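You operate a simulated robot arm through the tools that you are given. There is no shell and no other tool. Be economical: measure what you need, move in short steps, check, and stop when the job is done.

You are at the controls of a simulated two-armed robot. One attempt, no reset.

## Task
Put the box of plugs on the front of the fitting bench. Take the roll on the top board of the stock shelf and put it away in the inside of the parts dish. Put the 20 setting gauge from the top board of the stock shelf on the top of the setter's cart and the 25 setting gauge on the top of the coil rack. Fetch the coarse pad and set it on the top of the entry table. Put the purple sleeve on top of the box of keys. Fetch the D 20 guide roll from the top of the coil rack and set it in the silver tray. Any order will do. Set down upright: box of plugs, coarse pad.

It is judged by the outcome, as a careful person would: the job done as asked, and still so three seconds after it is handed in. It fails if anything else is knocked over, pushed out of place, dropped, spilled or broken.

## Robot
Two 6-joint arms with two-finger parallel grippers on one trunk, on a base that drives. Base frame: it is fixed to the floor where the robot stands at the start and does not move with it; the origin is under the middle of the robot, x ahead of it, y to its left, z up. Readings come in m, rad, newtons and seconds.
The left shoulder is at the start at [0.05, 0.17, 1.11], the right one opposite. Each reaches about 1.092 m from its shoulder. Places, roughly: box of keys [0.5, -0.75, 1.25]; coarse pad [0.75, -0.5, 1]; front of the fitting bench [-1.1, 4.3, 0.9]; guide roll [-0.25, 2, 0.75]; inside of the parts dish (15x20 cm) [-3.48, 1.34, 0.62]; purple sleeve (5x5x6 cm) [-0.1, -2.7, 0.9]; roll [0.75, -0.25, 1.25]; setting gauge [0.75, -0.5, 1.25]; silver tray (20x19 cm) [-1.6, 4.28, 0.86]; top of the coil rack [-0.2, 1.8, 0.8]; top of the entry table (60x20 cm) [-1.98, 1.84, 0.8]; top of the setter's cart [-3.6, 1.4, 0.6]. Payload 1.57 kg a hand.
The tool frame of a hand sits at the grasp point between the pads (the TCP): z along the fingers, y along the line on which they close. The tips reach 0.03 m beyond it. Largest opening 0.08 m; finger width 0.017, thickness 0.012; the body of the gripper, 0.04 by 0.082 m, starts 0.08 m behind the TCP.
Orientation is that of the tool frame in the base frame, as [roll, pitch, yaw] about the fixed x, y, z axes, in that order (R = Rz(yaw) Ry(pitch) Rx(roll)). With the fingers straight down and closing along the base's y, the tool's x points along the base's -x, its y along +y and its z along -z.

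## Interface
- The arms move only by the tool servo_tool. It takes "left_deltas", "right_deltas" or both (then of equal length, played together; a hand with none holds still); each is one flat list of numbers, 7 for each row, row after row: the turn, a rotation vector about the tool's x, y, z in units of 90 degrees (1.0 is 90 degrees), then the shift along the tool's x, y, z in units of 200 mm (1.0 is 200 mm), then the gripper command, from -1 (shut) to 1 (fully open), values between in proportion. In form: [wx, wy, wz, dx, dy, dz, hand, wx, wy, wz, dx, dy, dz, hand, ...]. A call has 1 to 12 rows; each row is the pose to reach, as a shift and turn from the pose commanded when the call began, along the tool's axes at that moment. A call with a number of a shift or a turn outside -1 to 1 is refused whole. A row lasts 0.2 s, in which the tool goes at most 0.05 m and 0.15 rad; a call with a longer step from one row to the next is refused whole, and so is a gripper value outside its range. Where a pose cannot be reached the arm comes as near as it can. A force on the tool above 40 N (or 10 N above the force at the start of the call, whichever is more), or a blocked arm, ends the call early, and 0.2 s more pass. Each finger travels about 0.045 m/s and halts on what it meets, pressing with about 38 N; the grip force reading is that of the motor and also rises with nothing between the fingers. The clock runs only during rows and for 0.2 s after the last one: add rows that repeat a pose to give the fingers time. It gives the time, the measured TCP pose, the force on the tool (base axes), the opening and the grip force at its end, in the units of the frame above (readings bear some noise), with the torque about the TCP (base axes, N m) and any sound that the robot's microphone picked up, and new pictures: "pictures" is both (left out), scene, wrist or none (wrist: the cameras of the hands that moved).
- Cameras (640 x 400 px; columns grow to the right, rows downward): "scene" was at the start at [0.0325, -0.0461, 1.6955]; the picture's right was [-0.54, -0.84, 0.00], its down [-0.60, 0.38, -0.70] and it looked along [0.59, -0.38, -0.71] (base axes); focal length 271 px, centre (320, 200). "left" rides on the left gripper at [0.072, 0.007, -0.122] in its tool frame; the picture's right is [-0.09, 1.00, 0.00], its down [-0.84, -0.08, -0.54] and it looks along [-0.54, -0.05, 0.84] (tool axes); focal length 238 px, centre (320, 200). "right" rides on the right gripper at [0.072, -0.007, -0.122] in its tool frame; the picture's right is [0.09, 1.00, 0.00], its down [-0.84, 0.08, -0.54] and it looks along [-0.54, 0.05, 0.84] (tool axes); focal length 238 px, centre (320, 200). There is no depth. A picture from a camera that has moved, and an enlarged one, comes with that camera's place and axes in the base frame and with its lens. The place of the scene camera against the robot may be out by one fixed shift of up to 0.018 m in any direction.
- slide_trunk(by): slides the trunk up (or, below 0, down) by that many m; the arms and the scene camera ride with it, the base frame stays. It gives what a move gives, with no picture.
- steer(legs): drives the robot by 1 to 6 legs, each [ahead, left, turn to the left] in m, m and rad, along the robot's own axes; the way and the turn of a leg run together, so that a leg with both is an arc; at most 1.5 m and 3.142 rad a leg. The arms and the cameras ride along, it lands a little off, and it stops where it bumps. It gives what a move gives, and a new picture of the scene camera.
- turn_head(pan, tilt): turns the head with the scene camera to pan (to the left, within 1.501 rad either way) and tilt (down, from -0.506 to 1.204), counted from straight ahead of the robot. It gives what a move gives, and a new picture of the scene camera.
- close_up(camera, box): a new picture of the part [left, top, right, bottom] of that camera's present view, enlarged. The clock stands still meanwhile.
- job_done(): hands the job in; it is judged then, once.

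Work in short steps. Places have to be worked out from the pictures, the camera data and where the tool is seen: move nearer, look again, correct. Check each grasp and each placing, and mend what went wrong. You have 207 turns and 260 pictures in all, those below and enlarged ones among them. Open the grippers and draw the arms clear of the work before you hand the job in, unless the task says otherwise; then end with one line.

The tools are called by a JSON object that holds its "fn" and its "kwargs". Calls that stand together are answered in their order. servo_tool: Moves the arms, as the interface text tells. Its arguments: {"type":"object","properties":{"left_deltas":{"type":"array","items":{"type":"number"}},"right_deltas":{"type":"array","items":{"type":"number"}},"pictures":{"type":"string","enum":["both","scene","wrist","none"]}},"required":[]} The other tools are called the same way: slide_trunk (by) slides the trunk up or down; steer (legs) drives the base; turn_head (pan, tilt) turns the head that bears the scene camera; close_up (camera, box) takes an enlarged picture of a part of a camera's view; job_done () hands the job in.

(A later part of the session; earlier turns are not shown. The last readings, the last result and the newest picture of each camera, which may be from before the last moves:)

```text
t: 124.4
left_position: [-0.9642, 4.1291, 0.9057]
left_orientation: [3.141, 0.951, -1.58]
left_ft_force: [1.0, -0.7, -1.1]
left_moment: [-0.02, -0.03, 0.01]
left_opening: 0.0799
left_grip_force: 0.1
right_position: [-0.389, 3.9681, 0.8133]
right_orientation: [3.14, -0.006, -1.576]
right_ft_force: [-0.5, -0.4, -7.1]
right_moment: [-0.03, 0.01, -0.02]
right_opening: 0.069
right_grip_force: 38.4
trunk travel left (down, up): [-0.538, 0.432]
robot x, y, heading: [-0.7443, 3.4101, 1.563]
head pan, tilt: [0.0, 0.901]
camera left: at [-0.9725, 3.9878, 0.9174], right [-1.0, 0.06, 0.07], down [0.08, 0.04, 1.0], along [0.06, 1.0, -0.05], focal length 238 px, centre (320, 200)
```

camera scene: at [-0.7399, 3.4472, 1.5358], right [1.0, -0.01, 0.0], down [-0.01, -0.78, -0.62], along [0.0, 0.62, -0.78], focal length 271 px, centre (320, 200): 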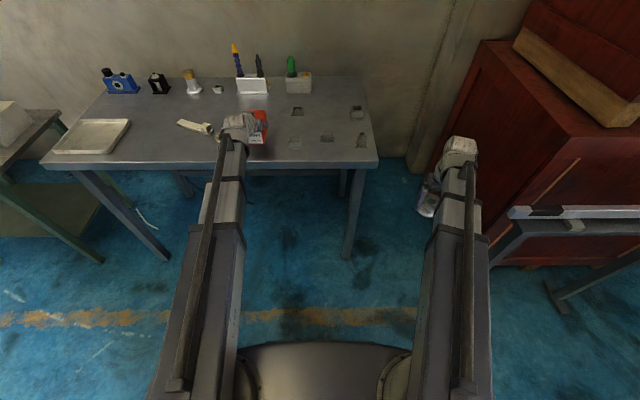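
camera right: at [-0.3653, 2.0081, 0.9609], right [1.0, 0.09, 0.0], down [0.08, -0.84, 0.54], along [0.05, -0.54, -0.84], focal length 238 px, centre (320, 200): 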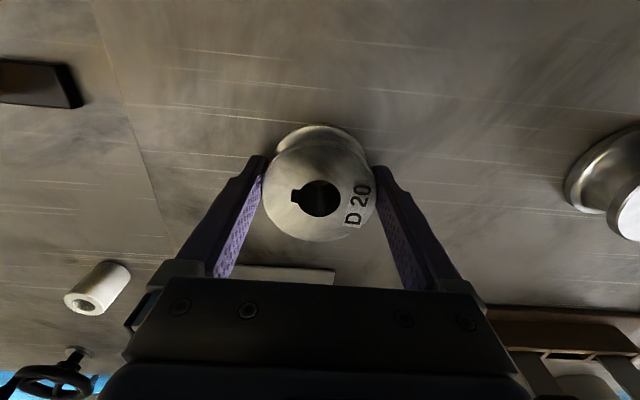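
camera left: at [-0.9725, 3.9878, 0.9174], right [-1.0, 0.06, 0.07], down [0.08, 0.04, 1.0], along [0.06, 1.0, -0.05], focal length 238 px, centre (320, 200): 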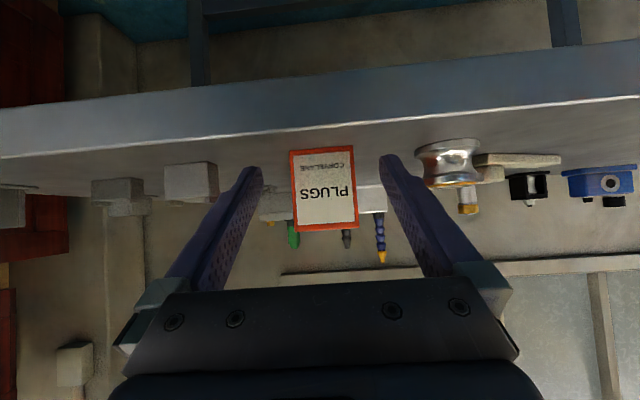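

PLUGS stands upright on the front. Next: raise, tuck the left hand outward, strafe to the tray.

{"fn": "slide_trunk", "kwargs": {"by": 0.3}}

{"fn": "servo_tool", "kwargs": {"left_deltas": [0, 0, 0, 0.096, 0.166, -0.137, 1, 0, 0, 0, 0.192, 0.333, -0.273, 1, 0, 0, 0, 0.288, 0.5, -0.41, 1, 0, 0, 0, 0.383, 0.666, -0.547, 1, 0, 0, 0, 0.479, 0.833, -0.683, 1, 0, 0, 0, 0.575, 1, -0.82, 1], "pictures": "none"}}

{"fn": "steer", "kwargs": {"legs": [[0, 1.0, 0.007]]}}

```text
t: 127.4
left_position: [-0.9643, 4.1292, 1.2044]
left_orientation: [-3.14, 0.951, -1.578]
left_ft_force: [-0.7, 0.4, 0.7]
left_moment: [-0.03, 0.04, -0.01]
left_opening: 0.08
left_grip_force: 0.0
right_position: [-0.3898, 3.9683, 1.1124]
right_orientation: [-3.141, -0.007, -1.577]
right_ft_force: [0.7, 0.5, -7.8]
right_moment: [-0.07, -0.03, -0.03]
right_opening: 0.0691
right_grip_force: 38.2
trunk travel left (down, up): [-0.838, 0.132]
robot x, y, heading: [-0.7414, 3.4143, 1.564]
head pan, tilt: [0.0, 0.901]
```

```text
t: 128.8
left_position: [-1.1823, 3.9497, 1.2056]
left_orientation: [-3.138, 0.949, -1.579]
left_ft_force: [-0.5, 0.3, -0.2]
left_moment: [0.0, 0.0, -0.01]
left_opening: 0.08
left_grip_force: 0.0
left hand out of reach, approached as far as the arm can: row 4, 5, 6
right_position: [-0.3898, 3.9672, 1.1125]
right_orientation: [3.141, -0.004, -1.576]
right_ft_force: [-0.3, 0.6, -6.2]
right_moment: [-0.05, 0.0, 0.0]
right_opening: 0.069
right_grip_force: 37.9
trunk travel left (down, up): [-0.838, 0.132]
robot x, y, heading: [-0.743, 3.4153, 1.562]
head pan, tilt: [0.0, 0.901]
```

```text
t: 134.0
left_position: [-2.1832, 3.9544, 1.2038]
left_orientation: [-3.139, 0.948, -1.575]
left_ft_force: [-0.8, -0.2, -0.5]
left_moment: [-0.02, 0.01, -0.01]
left_opening: 0.08
left_grip_force: 0.0
right_position: [-1.3925, 3.9749, 1.1134]
right_orientation: [-3.141, -0.004, -1.575]
right_ft_force: [0.2, 1.0, -8.3]
right_moment: [-0.07, 0.0, 0.03]
right_opening: 0.069
right_grip_force: 38.0
trunk travel left (down, up): [-0.838, 0.132]
robot x, y, heading: [-1.7477, 3.4197, 1.565]
head pan, tilt: [0.0, 0.901]
camera scene: at [-1.7408, 3.4525, 1.7998], right [1.0, 0.0, 0.0], down [0.0, -0.78, -0.62], along [0.0, 0.62, -0.78], focal length 271 px, centre (320, 200)
```

scene: 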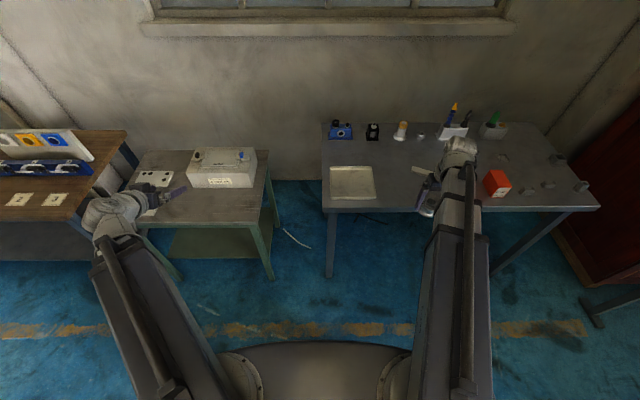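

The tray centre is about (−1.59, 4.30). Moving the right hand over it.

{"fn": "servo_tool", "kwargs": {"right_deltas": [0, 0, 0, -0.163, 0.1, 0, -1, 0, 0, 0, -0.326, 0.2, 0, -1, 0, 0, 0, -0.489, 0.3, 0, -1, 0, 0, 0, -0.652, 0.4, 0, -1, 0, 0, 0, -0.815, 0.5, 0, -1], "pictures": "none"}}

{"fn": "servo_tool", "kwargs": {"right_deltas": [0, 0, 0, -0.163, 0.1, 0, -1, 0, 0, 0, -0.326, 0.2, 0, -1, 0, 0, 0, -0.489, 0.3, 0, -1, 0, 0, 0, -0.652, 0.4, 0, -1, 0, 0, 0, -0.815, 0.5, 0, -1], "pictures": "wrist"}}

```text
t: 135.2
left_position: [-2.1831, 3.9552, 1.2042]
left_orientation: [-3.139, 0.947, -1.575]
left_ft_force: [-0.2, 0.5, 0.1]
left_moment: [0.01, -0.02, 0.0]
left_opening: 0.0804
left_grip_force: 0.0
right_position: [-1.4925, 4.1397, 1.112]
right_orientation: [-3.14, -0.007, -1.575]
right_ft_force: [-0.2, 0.2, -7.6]
right_moment: [-0.06, -0.02, -0.02]
right_opening: 0.0686
right_grip_force: 38.2
trunk travel left (down, up): [-0.838, 0.132]
robot x, y, heading: [-1.7451, 3.4214, 1.564]
head pan, tilt: [0.0, 0.901]
```

```text
t: 136.4
left_position: [-2.1838, 3.9564, 1.205]
left_orientation: [-3.137, 0.946, -1.576]
left_ft_force: [-0.7, 0.8, 0.6]
left_moment: [0.01, 0.0, 0.0]
left_opening: 0.08
left_grip_force: 0.1
right_position: [-1.5899, 4.3031, 1.1112]
right_orientation: [3.142, -0.007, -1.574]
right_ft_force: [-0.5, -0.5, -8.1]
right_moment: [-0.06, -0.02, -0.01]
right_opening: 0.0688
right_grip_force: 37.9
trunk travel left (down, up): [-0.838, 0.132]
robot x, y, heading: [-1.7455, 3.4177, 1.563]
head pan, tilt: [0.0, 0.901]
camera right: at [-1.5844, 4.2324, 1.2338], right [-1.0, -0.09, 0.0], down [-0.07, 0.84, 0.54], along [-0.05, 0.54, -0.84], focal length 238 px, centre (320, 200)
```

right: 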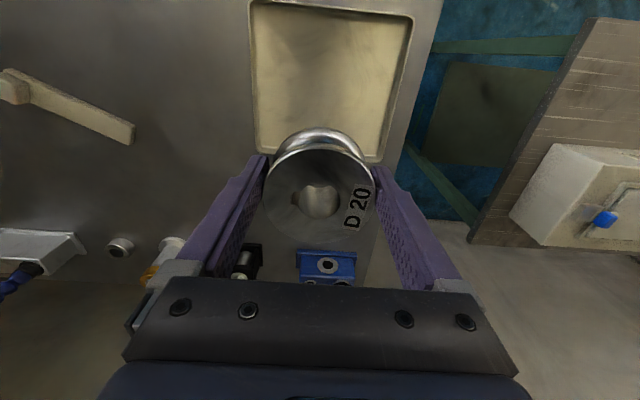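

Centred over the tray. Small y nudge, then lower.

{"fn": "servo_tool", "kwargs": {"right_deltas": [0, 0, 0, 0.06, 0.01, 0, -1, 0, 0, 0, 0.06, 0.01, 0, -1], "pictures": "none"}}

{"fn": "slide_trunk", "kwargs": {"by": -0.195}}

{"fn": "slide_trunk", "kwargs": {"by": -0.006}}

{"fn": "slide_trunk", "kwargs": {"by": -0.004}}

{"fn": "servo_tool", "kwargs": {"right_deltas": [0, 0, 0, 0, 0, 0, -1]}}

```text
t: 137.0
left_position: [-2.1846, 3.9549, 1.2035]
left_orientation: [-3.139, 0.948, -1.573]
left_ft_force: [-0.1, -0.1, 1.0]
left_moment: [0.03, -0.03, 0.02]
left_opening: 0.0797
left_grip_force: 0.2
right_position: [-1.5918, 4.29, 1.1125]
right_orientation: [-3.142, -0.006, -1.574]
right_ft_force: [0.3, 0.4, -6.9]
right_moment: [-0.06, -0.02, 0.01]
right_opening: 0.0688
right_grip_force: 38.0
trunk travel left (down, up): [-0.838, 0.132]
robot x, y, heading: [-1.743, 3.4215, 1.566]
head pan, tilt: [0.0, 0.901]
```

```text
t: 139.2
left_position: [-2.1833, 3.9541, 1.01]
left_orientation: [-3.138, 0.948, -1.575]
left_ft_force: [-0.2, 0.0, 0.1]
left_moment: [-0.02, -0.01, -0.02]
left_opening: 0.08
left_grip_force: 0.1
right_position: [-1.5915, 4.2894, 0.9171]
right_orientation: [-3.141, -0.006, -1.575]
right_ft_force: [0.0, 0.8, -7.3]
right_moment: [-0.07, -0.01, 0.0]
right_opening: 0.0684
right_grip_force: 38.1
trunk travel left (down, up): [-0.643, 0.327]
robot x, y, heading: [-1.7444, 3.4177, 1.565]
head pan, tilt: [0.0, 0.901]
```

```text
t: 139.7
left_position: [-2.1847, 3.954, 1.0024]
left_orientation: [-3.138, 0.946, -1.574]
left_ft_force: [-0.4, -0.2, 0.1]
left_moment: [0.01, -0.02, 0.01]
left_opening: 0.0799
left_grip_force: 0.1
right_position: [-1.592, 4.2887, 0.9106]
right_orientation: [3.142, -0.004, -1.573]
right_ft_force: [-0.2, 0.9, -7.8]
right_moment: [-0.04, 0.0, 0.01]
right_opening: 0.069
right_grip_force: 37.8
trunk travel left (down, up): [-0.637, 0.333]
robot x, y, heading: [-1.7456, 3.4173, 1.571]
head pan, tilt: [0.0, 0.901]
```

```text
t: 140.2
left_position: [-2.1834, 3.9538, 0.9996]
left_orientation: [-3.138, 0.949, -1.573]
left_ft_force: [-0.7, -1.1, 0.0]
left_moment: [-0.02, 0.02, -0.02]
left_opening: 0.0801
left_grip_force: 0.1
right_position: [-1.5924, 4.2901, 0.9071]
right_orientation: [-3.141, -0.005, -1.574]
right_ft_force: [-0.1, 0.3, -7.0]
right_moment: [-0.04, 0.03, -0.01]
right_opening: 0.0687
right_grip_force: 37.7
trunk travel left (down, up): [-0.633, 0.337]
robot x, y, heading: [-1.7473, 3.4192, 1.569]
head pan, tilt: [0.0, 0.901]
```

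```text
t: 140.6
left_position: [-2.1828, 3.9542, 0.998]
left_orientation: [-3.138, 0.948, -1.575]
left_ft_force: [0.2, -0.3, 0.5]
left_moment: [0.02, -0.01, 0.01]
left_opening: 0.08
left_grip_force: 0.0
right_position: [-1.5915, 4.2904, 0.9069]
right_orientation: [-3.141, -0.006, -1.574]
right_ft_force: [-0.3, 0.4, -6.6]
right_moment: [-0.1, -0.03, 0.0]
right_opening: 0.0688
right_grip_force: 38.1
trunk travel left (down, up): [-0.633, 0.337]
robot x, y, heading: [-1.7427, 3.4173, 1.568]
head pan, tilt: [0.0, 0.901]
camera scene: at [-1.7405, 3.4527, 1.5948], right [1.0, 0.0, 0.0], down [0.0, -0.78, -0.62], along [0.0, 0.62, -0.78], focal length 271 px, centre (320, 200)
camera right: at [-1.586, 4.2188, 1.0294], right [-1.0, -0.09, 0.0], down [-0.07, 0.84, 0.54], along [-0.05, 0.54, -0.84], focal length 238 px, centre (320, 200)
```

scene: 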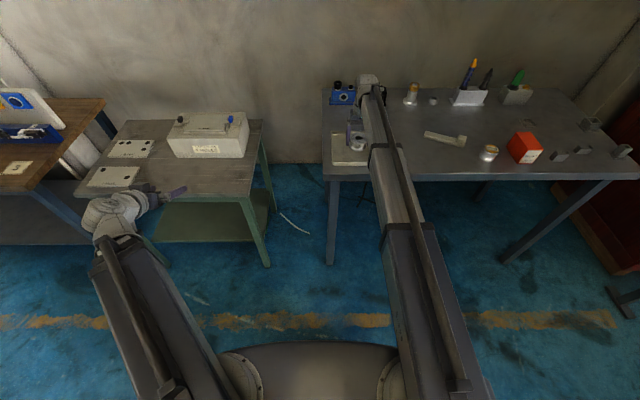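
right: 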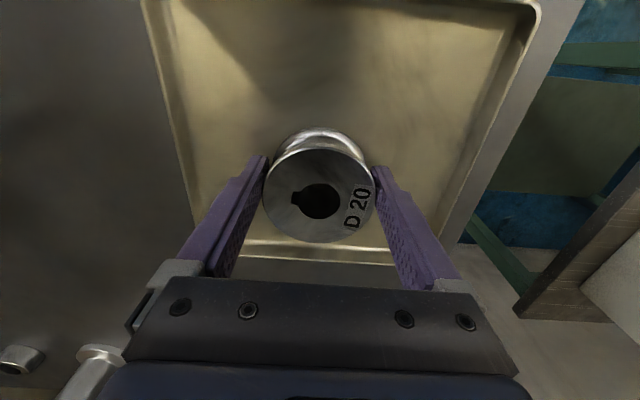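

Inside the tray; continue lowering in small steps until the force rises.

{"fn": "slide_trunk", "kwargs": {"by": -0.004}}

{"fn": "slide_trunk", "kwargs": {"by": -0.003}}

```text
t: 141.2
left_position: [-2.1836, 3.9538, 0.9959]
left_orientation: [-3.137, 0.948, -1.573]
left_ft_force: [0.4, -0.3, -0.8]
left_moment: [-0.02, -0.01, -0.01]
left_opening: 0.0799
left_grip_force: 0.1
right_position: [-1.5932, 4.2887, 0.9036]
right_orientation: [-3.141, -0.005, -1.573]
right_ft_force: [-0.6, 1.2, -1.1]
right_moment: [-0.16, -0.05, 0.1]
right_opening: 0.0689
right_grip_force: 38.0
trunk travel left (down, up): [-0.629, 0.341]
robot x, y, heading: [-1.7475, 3.419, 1.566]
head pan, tilt: [0.0, 0.901]
```

```text
t: 141.7
left_position: [-2.1844, 3.951, 0.9944]
left_orientation: [-3.137, 0.952, -1.575]
left_ft_force: [-0.2, 0.2, 0.2]
left_moment: [0.02, -0.03, -0.05]
left_opening: 0.0801
left_grip_force: 0.1
right_position: [-1.5927, 4.2882, 0.9028]
right_orientation: [3.141, 0.0, -1.574]
right_ft_force: [2.1, 8.5, 30.2]
right_moment: [0.43, -0.05, 0.27]
right_opening: 0.0692
right_grip_force: 37.5
trunk travel left (down, up): [-0.626, 0.344]
robot x, y, heading: [-1.744, 3.416, 1.572]
head pan, tilt: [0.0, 0.901]
```

Contact. Relieve 2 mm, open, raise straight up, and check.

{"fn": "slide_trunk", "kwargs": {"by": 0.002}}

{"fn": "servo_tool", "kwargs": {"right_deltas": [0, 0, 0, 0, 0, 0, 1, 0, 0, 0, 0, 0, 0, 1, 0, 0, 0, 0, 0, 0, 1], "pictures": "none"}}

{"fn": "slide_trunk", "kwargs": {"by": 0.25}}

{"fn": "servo_tool", "kwargs": {"right_deltas": [0, 0, 0, 0.2, -0.1, 0, 1, 0, 0, 0, 0.4, -0.2, 0, 1, 0, 0, 0, 0.6, -0.3, 0, 1, 0, 0, 0, 0.8, -0.4, 0, 1]}}

```text
t: 142.2
left_position: [-2.1835, 3.9544, 0.9949]
left_orientation: [-3.138, 0.949, -1.574]
left_ft_force: [-0.3, -0.2, 0.0]
left_moment: [-0.06, -0.02, 0.01]
left_opening: 0.0798
left_grip_force: 0.1
right_position: [-1.5926, 4.2885, 0.9031]
right_orientation: [-3.141, -0.004, -1.573]
right_ft_force: [1.1, 4.9, 8.6]
right_moment: [0.81, -0.07, -0.05]
right_opening: 0.069
right_grip_force: 37.1
trunk travel left (down, up): [-0.628, 0.342]
robot x, y, heading: [-1.747, 3.4166, 1.563]
head pan, tilt: [0.0, 0.901]
```

```text
t: 143.0
left_position: [-2.1832, 3.9545, 0.9945]
left_orientation: [-3.137, 0.951, -1.576]
left_ft_force: [-0.7, -0.4, -0.2]
left_moment: [-0.01, -0.03, 0.02]
left_opening: 0.0801
left_grip_force: 0.0
right_position: [-1.5913, 4.2887, 0.9026]
right_orientation: [-3.141, -0.006, -1.574]
right_ft_force: [0.1, 0.5, -0.1]
right_moment: [0.02, -0.02, -0.02]
right_opening: 0.0802
right_grip_force: 0.1
trunk travel left (down, up): [-0.628, 0.342]
robot x, y, heading: [-1.7464, 3.4179, 1.566]
head pan, tilt: [0.0, 0.901]
```

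```text
t: 145.6
left_position: [-2.1836, 3.9549, 1.2446]
left_orientation: [-3.138, 0.949, -1.575]
left_ft_force: [-0.1, -0.2, -0.5]
left_moment: [-0.03, -0.02, -0.03]
left_opening: 0.08
left_grip_force: 0.0
right_position: [-1.5914, 4.2885, 1.1527]
right_orientation: [3.14, -0.001, -1.575]
right_ft_force: [-0.2, 0.7, 0.6]
right_moment: [0.0, 0.0, -0.02]
right_opening: 0.0803
right_grip_force: 0.1
trunk travel left (down, up): [-0.878, 0.092]
robot x, y, heading: [-1.7423, 3.4169, 1.57]
head pan, tilt: [0.0, 0.901]
```

```text
t: 146.6
left_position: [-2.1831, 3.9518, 1.2445]
left_orientation: [-3.137, 0.951, -1.574]
left_ft_force: [0.2, -0.1, -0.8]
left_moment: [0.0, 0.0, 0.01]
left_opening: 0.0799
left_grip_force: 0.1
right_position: [-1.5132, 4.1275, 1.153]
right_orientation: [3.141, -0.004, -1.575]
right_ft_force: [0.3, -0.8, 0.2]
right_moment: [0.01, -0.04, -0.01]
right_opening: 0.0799
right_grip_force: 0.2
trunk travel left (down, up): [-0.878, 0.092]
robot x, y, heading: [-1.7419, 3.4196, 1.563]
head pan, tilt: [0.0, 0.901]
camera scene: at [-1.7403, 3.4509, 1.8398], right [1.0, 0.0, 0.0], down [0.0, -0.78, -0.62], along [0.0, 0.62, -0.78], focal length 271 px, centre (320, 200)
camera right: at [-1.5071, 4.0576, 1.2752], right [-1.0, -0.09, 0.0], down [-0.07, 0.84, 0.54], along [-0.05, 0.54, -0.84], focal length 238 px, centre (320, 200)
```

scene: 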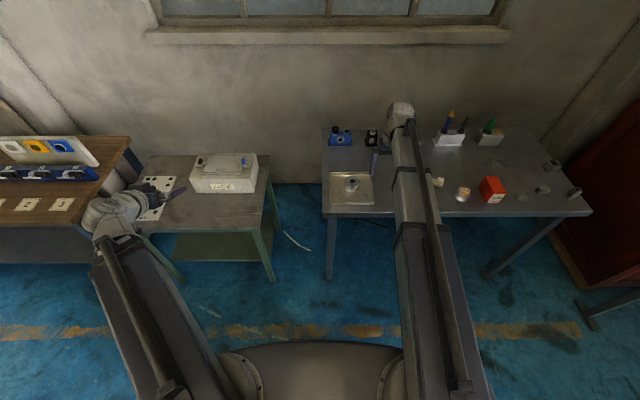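
right: 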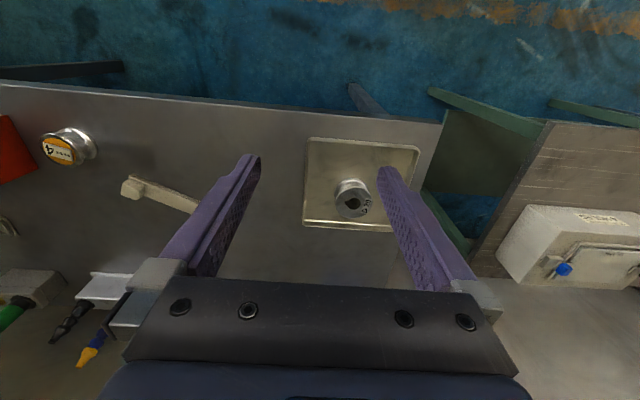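

Roll D 20 is in the tray. Next I go round behind the stock shelf for the roll and the 20 gauge; back out and drive to x≈1.75, y≈0.6.

{"fn": "steer", "kwargs": {"legs": [[-0.55, 0, 0], [0, -1.25, 0], [0, -1.27, 0], [-1.5, 0, 0], [-0.77, 0, 0], [0, -1.0, 0]]}}

```text
t: 177.2
left_position: [1.3631, 1.1513, 1.2444]
left_orientation: [-3.137, 0.948, -1.57]
left_ft_force: [-0.2, 0.4, 0.5]
left_moment: [-0.01, -0.03, -0.01]
left_opening: 0.0799
left_grip_force: 0.0
right_position: [2.0322, 1.3312, 1.1529]
right_orientation: [3.141, -0.003, -1.57]
right_ft_force: [-0.7, 0.2, 0.6]
right_moment: [0.02, 0.03, 0.02]
right_opening: 0.0801
right_grip_force: 0.1
trunk travel left (down, up): [-0.878, 0.092]
robot x, y, heading: [1.8003, 0.6201, 1.568]
head pan, tilt: [0.0, 0.901]
camera scene: at [1.8091, 0.6521, 1.8398], right [1.0, 0.0, 0.0], down [0.0, -0.78, -0.62], along [0.0, 0.62, -0.78], focal length 271 px, centre (320, 200)
```

scene: 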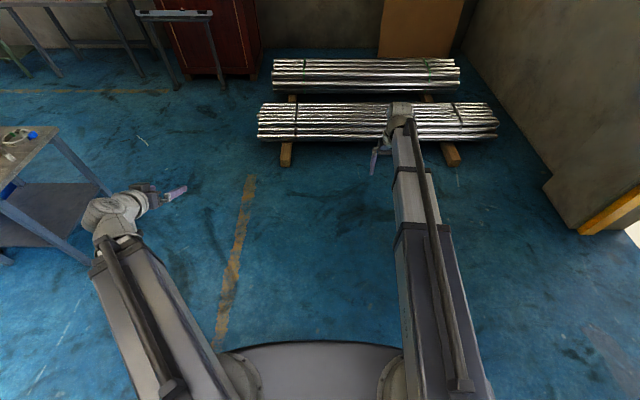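

Clear here. Turn to face −x, strafe to y≈−0.37, raise fully, and set both hands pitched and centred.

{"fn": "steer", "kwargs": {"legs": [[0, 0, 1.571], [0, 0.99, 0]]}}

{"fn": "slide_trunk", "kwargs": {"by": 0.09}}

{"fn": "servo_tool", "kwargs": {"left_deltas": [0, 0, 0, -0.02, -0.11, 0.03, 1, 0, 0, 0, -0.04, -0.22, 0.06, 1, 0, 0, 0, -0.06, -0.33, 0.09, 1, 0, 0, 0, -0.08, -0.44, 0.12, 1, 0, 0, 0, -0.1, -0.56, 0.15, 1, 0, 0, 0, -0.12, -0.68, 0.18, 1, 0, 0, 0, -0.144, -0.8, 0.2, 1], "right_deltas": [0, -0.09, 0, 0, 0.08, 0, 1, 0, -0.18, 0, 0, 0.16, 0, 1, 0, -0.27, 0, 0, 0.24, 0, 1, 0, -0.36, 0, 0, 0.32, 0, 1, 0, -0.45, 0, 0, 0.4, 0, 1, 0, -0.54, 0, 0, 0.48, 0, 1, 0, -0.608, 0, 0, 0.56, 0, 1], "pictures": "none"}}

{"fn": "servo_tool", "kwargs": {"left_deltas": [0, 0, 0, -0.036, -0.19, 0.05, 1, 0, 0, 0, -0.072, -0.38, 0.1, 1, 0, 0, 0, -0.108, -0.57, 0.15, 1, 0, 0, 0, -0.144, -0.75, 0.2, 1], "right_deltas": [0, 0, 0, 0, 0, 0, 1, 0, 0, 0, 0, 0, 0, 1, 0, 0, 0, 0, 0, 0, 1, 0, 0, 0, 0, 0, 0, 1]}}

```text
t: 186.2
left_position: [1.2899, -0.8205, 1.2446]
left_orientation: [-3.139, 0.95, 0.019]
left_ft_force: [0.2, 0.8, 0.4]
left_moment: [0.02, 0.02, -0.01]
left_opening: 0.0803
left_grip_force: 0.0
right_position: [1.0997, -0.153, 1.1529]
right_orientation: [-3.141, -0.003, 0.017]
right_ft_force: [0.2, -0.2, -0.8]
right_moment: [-0.02, 0.01, -0.02]
right_opening: 0.0801
right_grip_force: 0.1
trunk travel left (down, up): [-0.878, 0.092]
robot x, y, heading: [1.8156, -0.3701, -3.123]
head pan, tilt: [0.0, 0.901]
camera scene: at [1.7839, -0.3736, 1.8398], right [-0.02, 1.0, 0.0], down [0.78, 0.01, -0.62], along [-0.62, -0.01, -0.78], focal length 271 px, centre (320, 200)
```

scene: 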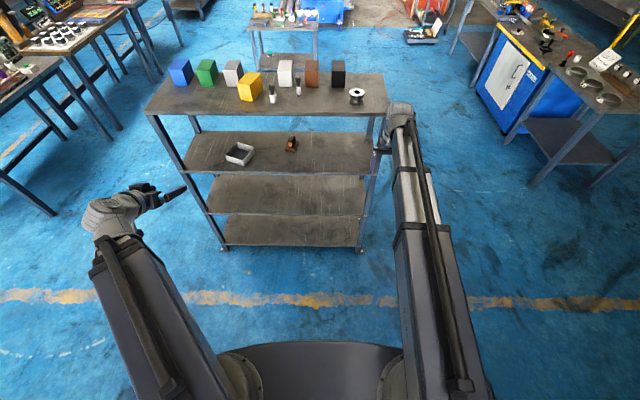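

```text
t: 187.5
left_position: [1.2898, -0.8205, 1.3345]
left_orientation: [-3.139, 0.949, 0.019]
left_ft_force: [0.2, -0.4, 0.3]
left_moment: [0.0, -0.02, 0.01]
left_opening: 0.08
left_grip_force: 0.0
right_position: [1.0988, -0.1539, 1.2424]
right_orientation: [-3.142, -0.004, 0.018]
right_ft_force: [0.2, 0.4, 0.8]
right_moment: [-0.02, 0.0, -0.01]
right_opening: 0.0801
right_grip_force: 0.0
trunk travel left (down, up): [-0.968, 0.002]
robot x, y, heading: [1.8134, -0.3706, -3.128]
head pan, tilt: [0.0, 0.901]
```

```text
t: 189.1
left_position: [1.2032, -0.673, 1.3344]
left_orientation: [-3.137, 0.948, 0.017]
left_ft_force: [0.2, -1.1, 0.1]
left_moment: [0.01, 0.05, 0.01]
left_opening: 0.0799
left_grip_force: 0.0
left hand out of reach, approached as far as the arm can: row 1, 2, 3, 4, 5, 6, 7
right_position: [1.1016, -0.2654, 1.3353]
right_orientation: [-3.14, 0.951, 0.016]
right_ft_force: [-0.1, 0.1, 0.1]
right_moment: [0.0, 0.0, 0.0]
right_opening: 0.0797
right_grip_force: 0.1
right hand out of reach, approached as far as the arm can: row 2, 3, 4, 5, 6, 7
trunk travel left (down, up): [-0.968, 0.002]
robot x, y, heading: [1.8133, -0.3706, -3.121]
head pan, tilt: [0.0, 0.901]
```

```text
t: 190.1
left_position: [1.1519, -0.5224, 1.3355]
left_orientation: [-3.139, 0.947, 0.019]
left_ft_force: [0.5, 0.2, 0.5]
left_moment: [0.01, -0.02, 0.0]
left_opening: 0.0799
left_grip_force: 0.0
right_position: [1.101, -0.2636, 1.3355]
right_orientation: [3.139, 0.947, 0.018]
right_ft_force: [0.8, 0.5, 0.4]
right_moment: [-0.02, -0.03, 0.0]
right_opening: 0.08
right_grip_force: 0.0
trunk travel left (down, up): [-0.968, 0.002]
robot x, y, heading: [1.8148, -0.368, -3.125]
head pan, tilt: [0.0, 0.901]
camera scene: at [1.7834, -0.372, 1.9298], right [-0.02, 1.0, 0.0], down [0.78, 0.01, -0.62], along [-0.62, -0.01, -0.78], focal length 271 px, centre (320, 200)
camera right: at [1.2409, -0.2546, 1.3468], right [0.07, -0.99, -0.07], down [-0.05, -0.08, 1.0], along [-1.0, -0.07, -0.05], focal length 238 px, centre (320, 200)
camera left: at [1.2925, -0.5278, 1.3472], right [-0.04, -1.0, 0.07], down [-0.05, 0.07, 1.0], along [-1.0, 0.03, -0.05], focal length 238 px, centre (320, 200)
```

scene: 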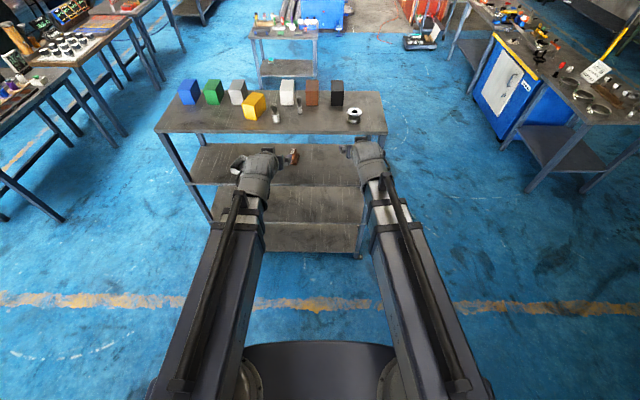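
right: 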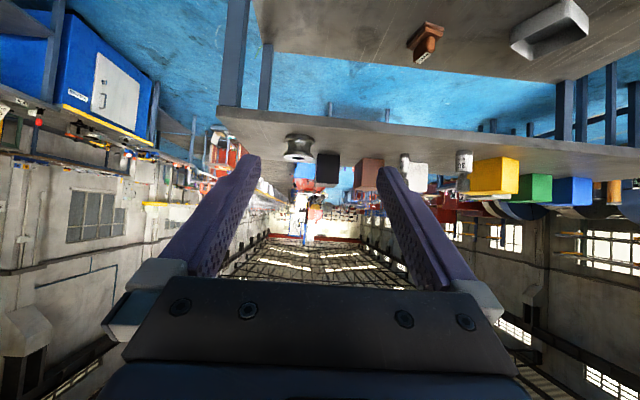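
left: 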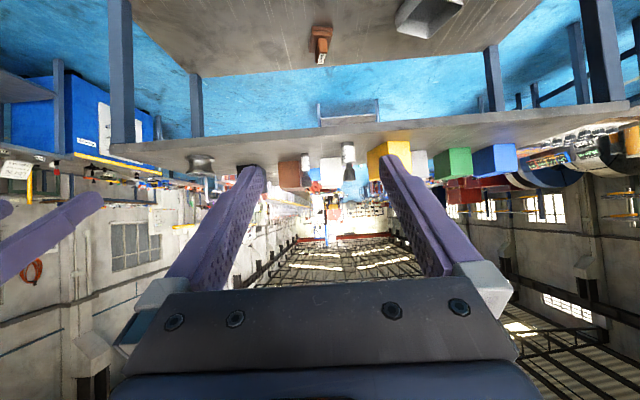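

I enlarge the rear view to locate the roll and the 20 gauge.

{"fn": "close_up", "kwargs": {"camera": "scene", "box": [250, 70, 390, 140]}}

{"fn": "close_up", "kwargs": {"camera": "left", "box": [160, 110, 440, 230]}}

```text
4.57 times, centred on (320, 105) of scene
camera zoom: at [1.7834, -0.372, 1.9298], right [-0.02, 1.0, 0.0], down [0.78, 0.01, -0.62], along [-0.62, -0.01, -0.78], focal length 1237 px, centre (320, 634)
```

zoom: 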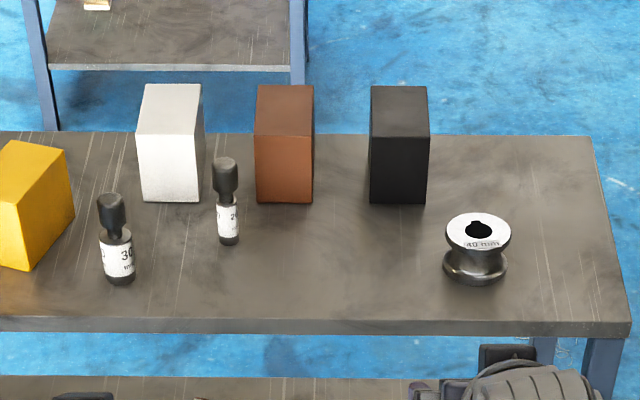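

```text
2.29 times, centred on (300, 170) of left
camera zoom: at [1.2925, -0.5278, 1.3472], right [-0.04, -1.0, 0.07], down [-0.05, 0.07, 1.0], along [-1.0, 0.03, -0.05], focal length 545 px, centre (366, 269)
```

zoom: 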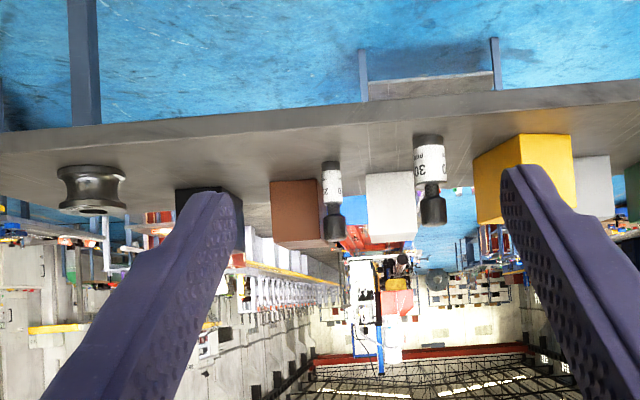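

Estimates: 20 gauge ≈ (0.69, −0.48), roll ≈ (0.745, −0.235). Drive ahead 0.25, align laterally, lower to grasp height and look with the wrist cameras.

{"fn": "steer", "kwargs": {"legs": [[0.24, 0, -0.016]]}}

{"fn": "servo_tool", "kwargs": {"left_deltas": [0, 0, 0, 0, -0.2, 0, 1, 0, 0, 0, 0, -0.2, 0, 1], "right_deltas": [0, 0, 0, 0.1, -0.15, -0.143, 1, 0, 0, 0, 0.1, -0.15, -0.143, 1], "pictures": "none"}}

{"fn": "slide_trunk", "kwargs": {"by": -0.1}}

{"fn": "servo_tool", "kwargs": {"left_deltas": [0, 0, 0, 0, 0, 0, 1], "right_deltas": [0, 0, 0, 0, 0, 0, 1], "pictures": "wrist"}}

```text
t: 191.8
left_position: [0.9081, -0.5142, 1.3344]
left_orientation: [-3.141, 0.946, 0.0]
left_ft_force: [0.4, -0.4, 0.1]
left_moment: [0.04, -0.01, 0.04]
left_opening: 0.08
left_grip_force: 0.1
right_position: [0.8617, -0.2545, 1.334]
right_orientation: [3.141, 0.946, 0.0]
right_ft_force: [0.5, -0.4, -0.1]
right_moment: [-0.03, 0.01, 0.02]
right_opening: 0.0799
right_grip_force: 0.1
trunk travel left (down, up): [-0.968, 0.002]
robot x, y, heading: [1.5789, -0.3718, -3.146]
head pan, tilt: [0.0, 0.901]
camera scene: at [1.5424, -0.3744, 1.9298], right [0.0, 1.0, 0.0], down [0.78, 0.0, -0.62], along [-0.62, 0.0, -0.78], focal length 271 px, centre (320, 200)
```

scene: 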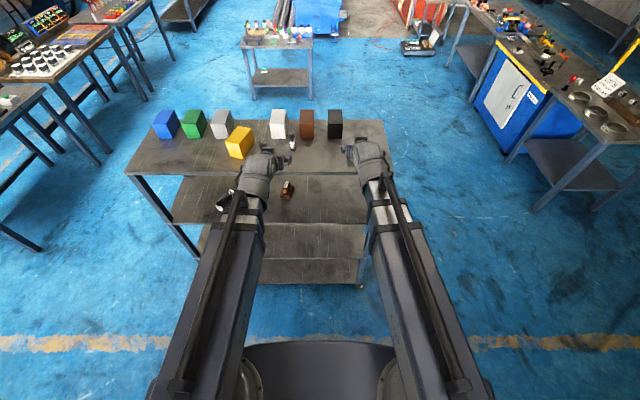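

```text
t: 192.4
left_position: [0.908, -0.4766, 1.3328]
left_orientation: [-3.136, 0.944, 0.003]
left_ft_force: [-0.4, 0.0, -0.4]
left_moment: [-0.01, -0.01, -0.02]
left_opening: 0.0802
left_grip_force: 0.1
right_position: [0.8966, -0.2272, 1.3331]
right_orientation: [-3.141, 0.947, 0.003]
right_ft_force: [-0.7, -0.4, 0.0]
right_moment: [-0.01, 0.0, -0.02]
right_opening: 0.0799
right_grip_force: 0.0
trunk travel left (down, up): [-0.968, 0.002]
robot x, y, heading: [1.5754, -0.372, -3.141]
head pan, tilt: [0.0, 0.901]
```

```text
t: 193.8
left_position: [0.9094, -0.4749, 1.2328]
left_orientation: [-3.137, 0.947, 0.001]
left_ft_force: [-0.4, 0.2, -0.4]
left_moment: [0.03, 0.01, -0.03]
left_opening: 0.0801
left_grip_force: 0.0
right_position: [0.8984, -0.2256, 1.2349]
right_orientation: [-3.141, 0.95, 0.001]
right_ft_force: [0.2, 0.4, 0.5]
right_moment: [0.0, 0.03, -0.01]
right_opening: 0.0799
right_grip_force: 0.1
trunk travel left (down, up): [-0.868, 0.102]
robot x, y, heading: [1.5759, -0.3702, -3.142]
head pan, tilt: [0.0, 0.901]
```

```text
t: 194.2
left_position: [0.9099, -0.4743, 1.2343]
left_orientation: [-3.138, 0.947, -0.001]
left_ft_force: [-1.2, 0.0, -0.2]
left_moment: [0.04, -0.02, 0.01]
left_opening: 0.0798
left_grip_force: 0.0
right_position: [0.8975, -0.2257, 1.2342]
right_orientation: [-3.14, 0.949, 0.001]
right_ft_force: [0.4, -0.6, 0.1]
right_moment: [0.01, 0.0, -0.03]
right_opening: 0.08
right_grip_force: 0.0
trunk travel left (down, up): [-0.868, 0.102]
robot x, y, heading: [1.5761, -0.3709, -3.147]
head pan, tilt: [0.0, 0.901]
camera right: at [1.0381, -0.218, 1.2471], right [0.05, -1.0, -0.07], down [-0.05, -0.08, 1.0], along [-1.0, -0.05, -0.05], focal length 238 px, centre (320, 200)
camera left: at [1.0505, -0.4818, 1.2472], right [-0.06, -1.0, 0.07], down [-0.05, 0.08, 1.0], along [-1.0, 0.05, -0.05], focal length 238 px, centre (320, 200)
```

right: 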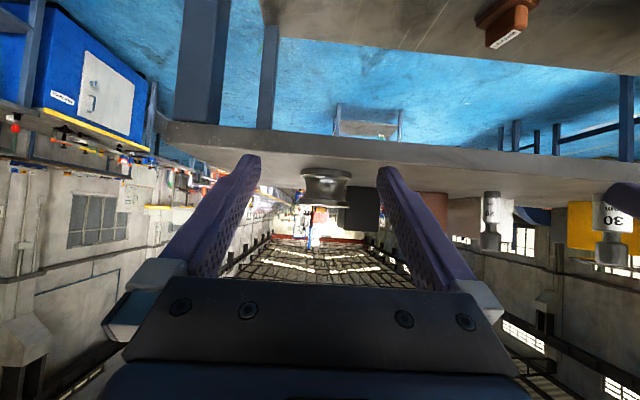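
left: 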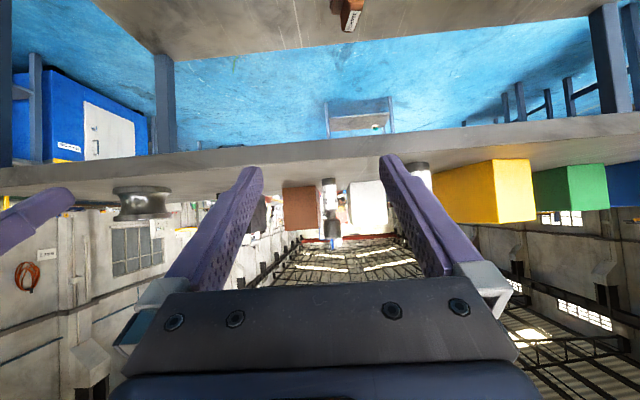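

Aligning: right −13 mm in y, left −6 mm; approach part way and look again.

{"fn": "servo_tool", "kwargs": {"left_deltas": [0, 0, 0, -0.12, 0.03, 0.165, 1, 0, 0, 0, -0.24, 0.03, 0.33, 1, 0, 0, 0, -0.345, 0.03, 0.49, 1, 0, 0, 0, -0.345, 0.03, 0.49, 1], "right_deltas": [0, 0, 0, -0.08, 0.065, 0.11, 1, 0, 0, 0, -0.16, 0.065, 0.22, 1, 0, 0, 0, -0.2, 0.065, 0.286, 1, 0, 0, 0, -0.2, 0.065, 0.286, 1], "pictures": "wrist"}}

```text
t: 195.2
left_position: [0.7907, -0.4802, 1.2348]
left_orientation: [-3.138, 0.944, 0.001]
left_ft_force: [0.0, -0.2, 0.4]
left_moment: [0.01, 0.02, -0.02]
left_opening: 0.0802
left_grip_force: 0.1
right_position: [0.8292, -0.2381, 1.2347]
right_orientation: [-3.141, 0.949, 0.001]
right_ft_force: [0.2, 0.0, -0.2]
right_moment: [0.03, 0.03, 0.05]
right_opening: 0.0799
right_grip_force: 0.2
trunk travel left (down, up): [-0.868, 0.102]
robot x, y, heading: [1.5772, -0.3705, -3.14]
head pan, tilt: [0.0, 0.901]
camera right: at [0.9688, -0.2308, 1.2474], right [0.05, -1.0, -0.07], down [-0.05, -0.08, 1.0], along [-1.0, -0.05, -0.05], focal length 238 px, centre (320, 200)
camera left: at [0.9309, -0.4868, 1.2476], right [-0.06, -1.0, 0.07], down [-0.05, 0.08, 1.0], along [-1.0, 0.05, -0.06], focal length 238 px, centre (320, 200)
```

right: 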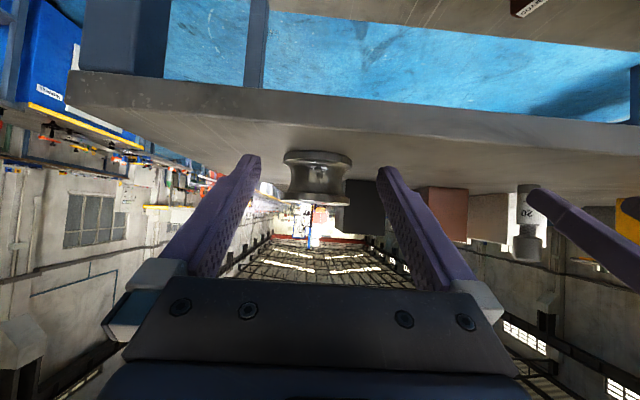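
left: 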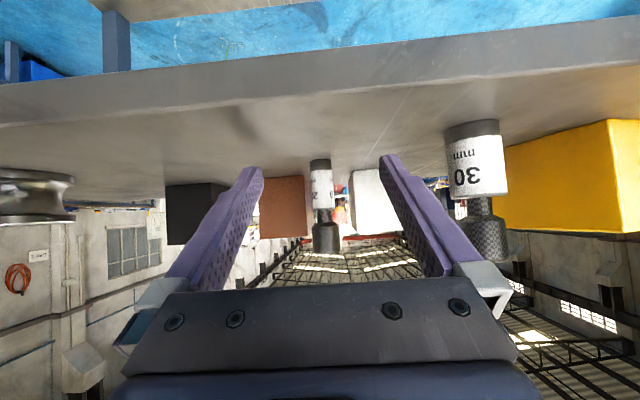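

Roll centre ≈ (0.765, −0.237), gauge ≈ (0.715, −0.480). Move in and view before closing.

{"fn": "servo_tool", "kwargs": {"left_deltas": [0, 0, 0, -0.11, 0, 0.155, 1, 0, 0, 0, -0.2185, 0, 0.311, 1, 0, 0, 0, -0.2185, 0, 0.311, 1], "right_deltas": [0, 0, 0, -0.09, 0.005, 0.125, 1, 0, 0, 0, -0.175, 0.005, 0.25, 1, 0, 0, 0, -0.175, 0.005, 0.25, 1], "pictures": "wrist"}}

```text
t: 196.0
left_position: [0.7145, -0.48, 1.2338]
left_orientation: [-3.136, 0.947, 0.0]
left_ft_force: [0.6, 0.1, 0.7]
left_moment: [-0.03, -0.02, 0.0]
left_opening: 0.0795
left_grip_force: 0.1
right_position: [0.7672, -0.2404, 1.2367]
right_orientation: [3.141, 0.949, 0.0]
right_ft_force: [0.9, 0.4, 0.5]
right_moment: [-0.02, -0.01, -0.02]
right_opening: 0.08
right_grip_force: 0.0
trunk travel left (down, up): [-0.868, 0.102]
robot x, y, heading: [1.5717, -0.3725, -3.144]
head pan, tilt: [0.0, 0.901]
camera right: at [0.9076, -0.2327, 1.2474], right [0.05, -1.0, -0.07], down [-0.05, -0.08, 1.0], along [-1.0, -0.05, -0.05], focal length 238 px, centre (320, 200)
camera left: at [0.8549, -0.4876, 1.2475], right [-0.06, -1.0, 0.07], down [-0.05, 0.08, 1.0], along [-1.0, 0.05, -0.05], focal length 238 px, centre (320, 200)
```

right: 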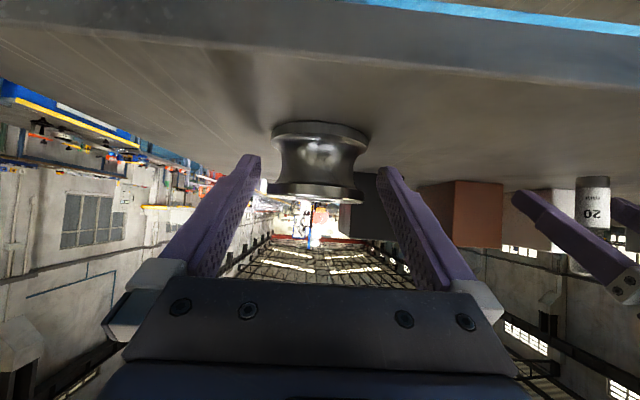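
left: 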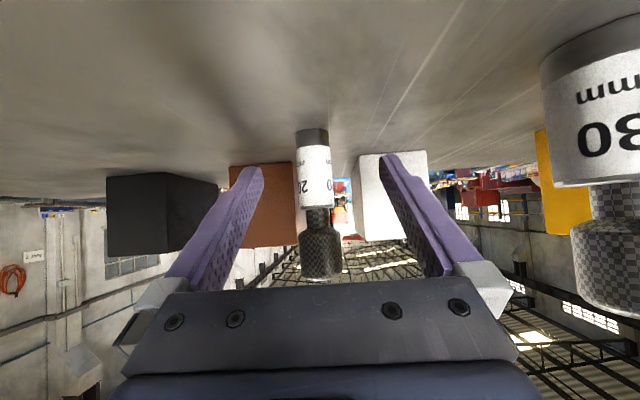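

Both positioned well. Close both grippers.

{"fn": "servo_tool", "kwargs": {"left_deltas": [0, 0, 0, 0, 0, 0, -1, 0, 0, 0, 0, 0, 0, -1, 0, 0, 0, 0, 0, 0, -1, 0, 0, 0, 0, 0, 0, -1, 0, 0, 0, 0, 0, 0, -1], "right_deltas": [0, 0, 0, 0, 0, 0, -1, 0, 0, 0, 0, 0, 0, -1, 0, 0, 0, 0, 0, 0, -1, 0, 0, 0, 0, 0, 0, -1, 0, 0, 0, 0, 0, 0, -1], "pictures": "wrist"}}

{"fn": "slide_trunk", "kwargs": {"by": 0.07}}

{"fn": "steer", "kwargs": {"legs": [[-0.45, 0, 0]]}}

{"fn": "servo_tool", "kwargs": {"left_deltas": [0, 0, 0, 0, 0, 0, -1], "right_deltas": [0, 0, 0, 0, 0, 0, -1], "pictures": "wrist"}}

```text
t: 197.2
left_position: [0.7135, -0.4789, 1.233]
left_orientation: [-3.137, 0.944, 0.002]
left_ft_force: [-0.6, -0.7, 1.7]
left_moment: [0.0, 0.01, -0.01]
left_opening: 0.0192
left_grip_force: 26.2
right_position: [0.767, -0.2399, 1.2353]
right_orientation: [-3.141, 0.948, 0.0]
right_ft_force: [0.4, 2.1, -0.7]
right_moment: [0.17, 0.01, -0.03]
right_opening: 0.0607
right_grip_force: 38.2
trunk travel left (down, up): [-0.868, 0.102]
robot x, y, heading: [1.5733, -0.3721, -3.141]
head pan, tilt: [0.0, 0.901]
camera right: at [0.9071, -0.2324, 1.247], right [0.05, -1.0, -0.07], down [-0.05, -0.08, 1.0], along [-1.0, -0.05, -0.05], focal length 238 px, centre (320, 200)
camera left: at [0.8543, -0.4871, 1.2472], right [-0.06, -1.0, 0.07], down [-0.05, 0.08, 1.0], along [-1.0, 0.05, -0.05], focal length 238 px, centre (320, 200)
```

right: 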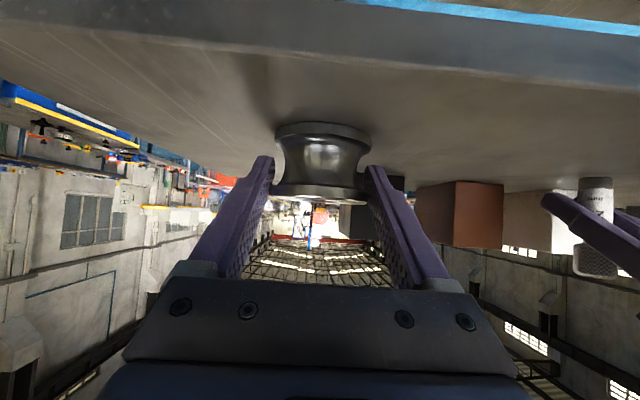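
left: 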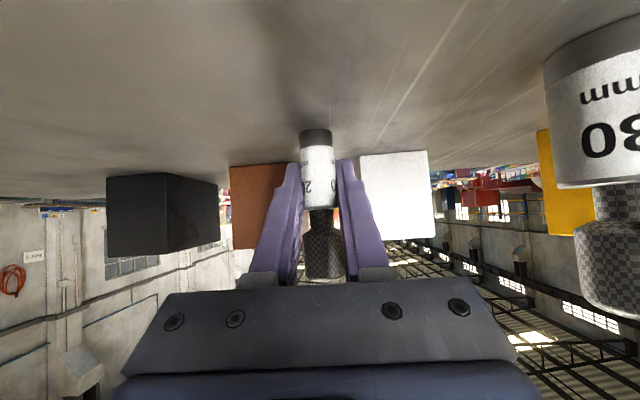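

```text
t: 198.2
left_position: [0.7127, -0.4807, 1.3031]
left_orientation: [-3.138, 0.943, 0.0]
left_ft_force: [0.1, 0.3, -1.4]
left_moment: [-0.03, 0.0, -0.02]
left_opening: 0.0194
left_grip_force: 33.3
right_position: [0.7658, -0.2405, 1.3034]
right_orientation: [-3.14, 0.949, -0.001]
right_ft_force: [0.2, 1.0, -4.4]
right_moment: [-0.02, -0.06, 0.0]
right_opening: 0.0607
right_grip_force: 38.0
trunk travel left (down, up): [-0.938, 0.032]
robot x, y, heading: [1.5755, -0.3728, -3.144]
head pan, tilt: [0.0, 0.901]
```

```text
t: 201.0
left_position: [1.1667, -0.4811, 1.3043]
left_orientation: [-3.137, 0.945, 0.001]
left_ft_force: [0.3, 0.0, -0.4]
left_moment: [0.01, -0.02, -0.02]
left_opening: 0.0196
left_grip_force: 33.6
right_position: [1.2199, -0.2407, 1.3045]
right_orientation: [3.141, 0.948, 0.002]
right_ft_force: [1.2, -0.2, -4.9]
right_moment: [0.01, -0.04, -0.02]
right_opening: 0.061
right_grip_force: 38.2
trunk travel left (down, up): [-0.938, 0.032]
robot x, y, heading: [2.0281, -0.3702, -3.141]
head pan, tilt: [0.0, 0.901]
camera scene: at [1.9973, -0.374, 1.8998], right [0.0, 1.0, 0.0], down [0.78, 0.0, -0.62], along [-0.62, 0.0, -0.78], focal length 271 px, centre (320, 200)
```

scene: 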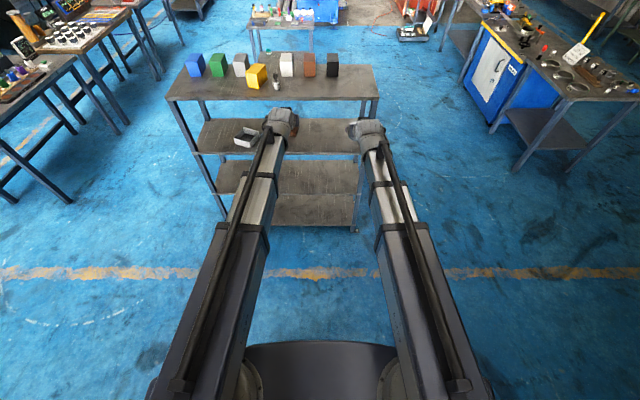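

```text
t: 201.4
left_position: [1.167, -0.4816, 1.3034]
left_orientation: [-3.138, 0.944, 0.003]
left_ft_force: [0.3, 0.1, -0.7]
left_moment: [0.02, 0.06, -0.02]
left_opening: 0.0192
left_grip_force: 33.2
right_position: [1.2202, -0.2407, 1.304]
right_orientation: [-3.14, 0.948, 0.002]
right_ft_force: [-0.4, -0.3, -5.2]
right_moment: [0.02, -0.05, 0.01]
right_opening: 0.0607
right_grip_force: 37.9
trunk travel left (down, up): [-0.938, 0.032]
robot x, y, heading: [2.0316, -0.3747, -3.14]
head pan, tilt: [0.0, 0.901]
camera right: at [1.3596, -0.2334, 1.3164], right [0.06, -1.0, -0.07], down [-0.05, -0.08, 1.0], along [-1.0, -0.05, -0.05], focal length 238 px, centre (320, 200)
camera left: at [1.3074, -0.4882, 1.3166], right [-0.05, -1.0, 0.07], down [-0.05, 0.08, 1.0], along [-1.0, 0.05, -0.06], focal length 238 px, centre (320, 200)
```

right: 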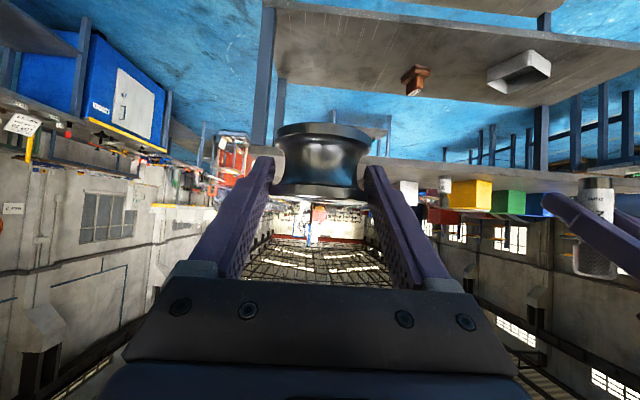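
left: 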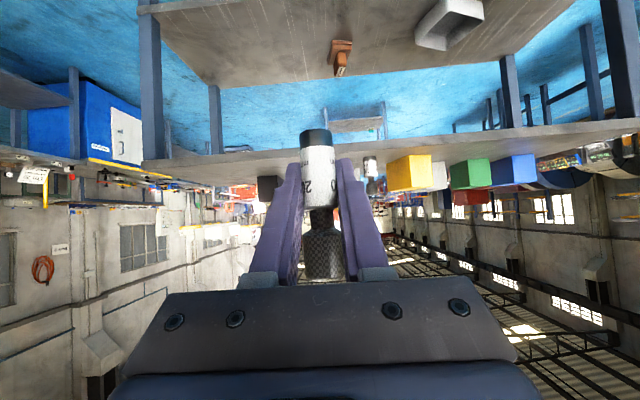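

Both are held. I drive around the shelf and west to about (−2.0, 0.5), then look at the cart.

{"fn": "steer", "kwargs": {"legs": [[0, -0.95, 0], [1.5, 0, 0], [1.5, 0, 0], [1.0, 0, 0]]}}

{"fn": "turn_head", "kwargs": {"pan": -0.4, "tilt": 0.6}}

```text
t: 225.1
left_position: [-2.8077, 0.5192, 1.3037]
left_orientation: [-3.139, 0.944, -0.006]
left_ft_force: [-0.7, 0.4, -0.5]
left_moment: [-0.01, 0.0, -0.02]
left_opening: 0.0193
left_grip_force: 32.8
right_position: [-2.7541, 0.7587, 1.3045]
right_orientation: [3.142, 0.948, -0.005]
right_ft_force: [0.1, 0.1, -5.3]
right_moment: [0.0, -0.09, 0.02]
right_opening: 0.0608
right_grip_force: 38.3
trunk travel left (down, up): [-0.938, 0.032]
robot x, y, heading: [-1.9426, 0.625, 3.132]
head pan, tilt: [0.0, 0.901]
camera scene: at [-1.9783, 0.6201, 1.8998], right [0.01, 1.0, 0.0], down [0.78, 0.0, -0.62], along [-0.62, 0.0, -0.78], focal length 271 px, centre (320, 200)
```

scene: 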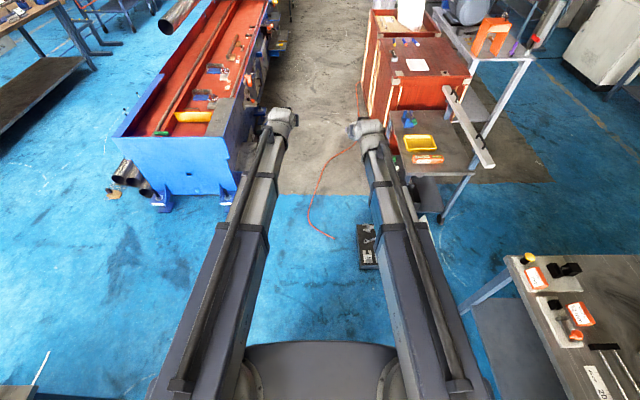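

```text
t: 226.0
left_position: [-2.8077, 0.5197, 1.303]
left_orientation: [-3.139, 0.946, -0.004]
left_ft_force: [1.0, -0.3, -0.5]
left_moment: [-0.01, 0.03, -0.03]
left_opening: 0.0191
left_grip_force: 33.0
right_position: [-2.7537, 0.7588, 1.3037]
right_orientation: [-3.141, 0.947, -0.006]
right_ft_force: [0.8, 0.6, -4.7]
right_moment: [-0.03, -0.05, -0.01]
right_opening: 0.0606
right_grip_force: 38.2
trunk travel left (down, up): [-0.938, 0.032]
robot x, y, heading: [-1.9457, 0.6196, 3.132]
head pan, tilt: [-0.4, 0.6]
camera scene: at [-1.9834, 0.6545, 1.9245], right [0.39, 0.92, 0.0], down [0.52, -0.22, -0.82], along [-0.76, 0.32, -0.57], focal length 271 px, centre (320, 200)
```

scene: 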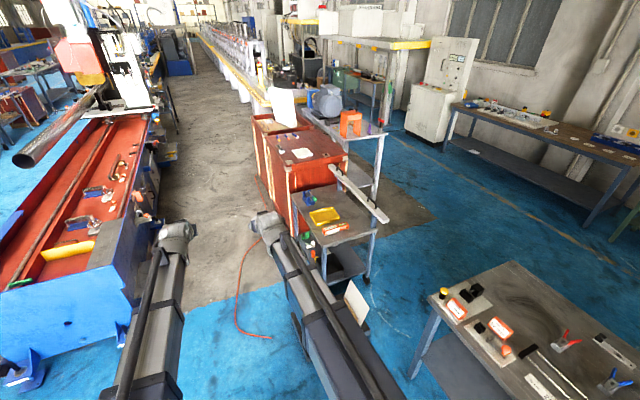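

The cart with the yellow dish is in view. Enlarge.

{"fn": "close_up", "kwargs": {"camera": "scene", "box": [270, 160, 410, 260]}}

```text
4.00 times, centred on (340, 210) of scene
camera zoom: at [-1.9834, 0.6545, 1.9245], right [0.39, 0.92, 0.0], down [0.52, -0.22, -0.82], along [-0.76, 0.32, -0.57], focal length 1082 px, centre (240, 160)
```

zoom: 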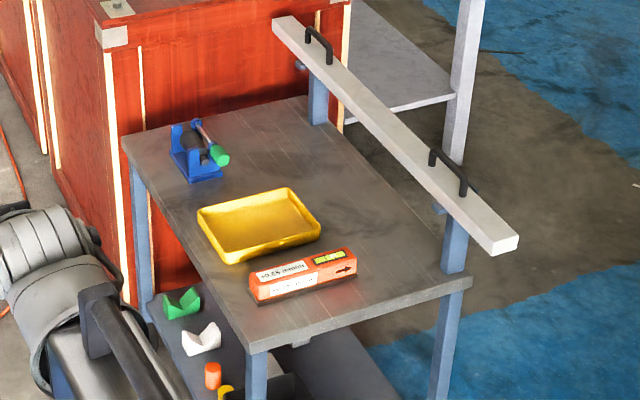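

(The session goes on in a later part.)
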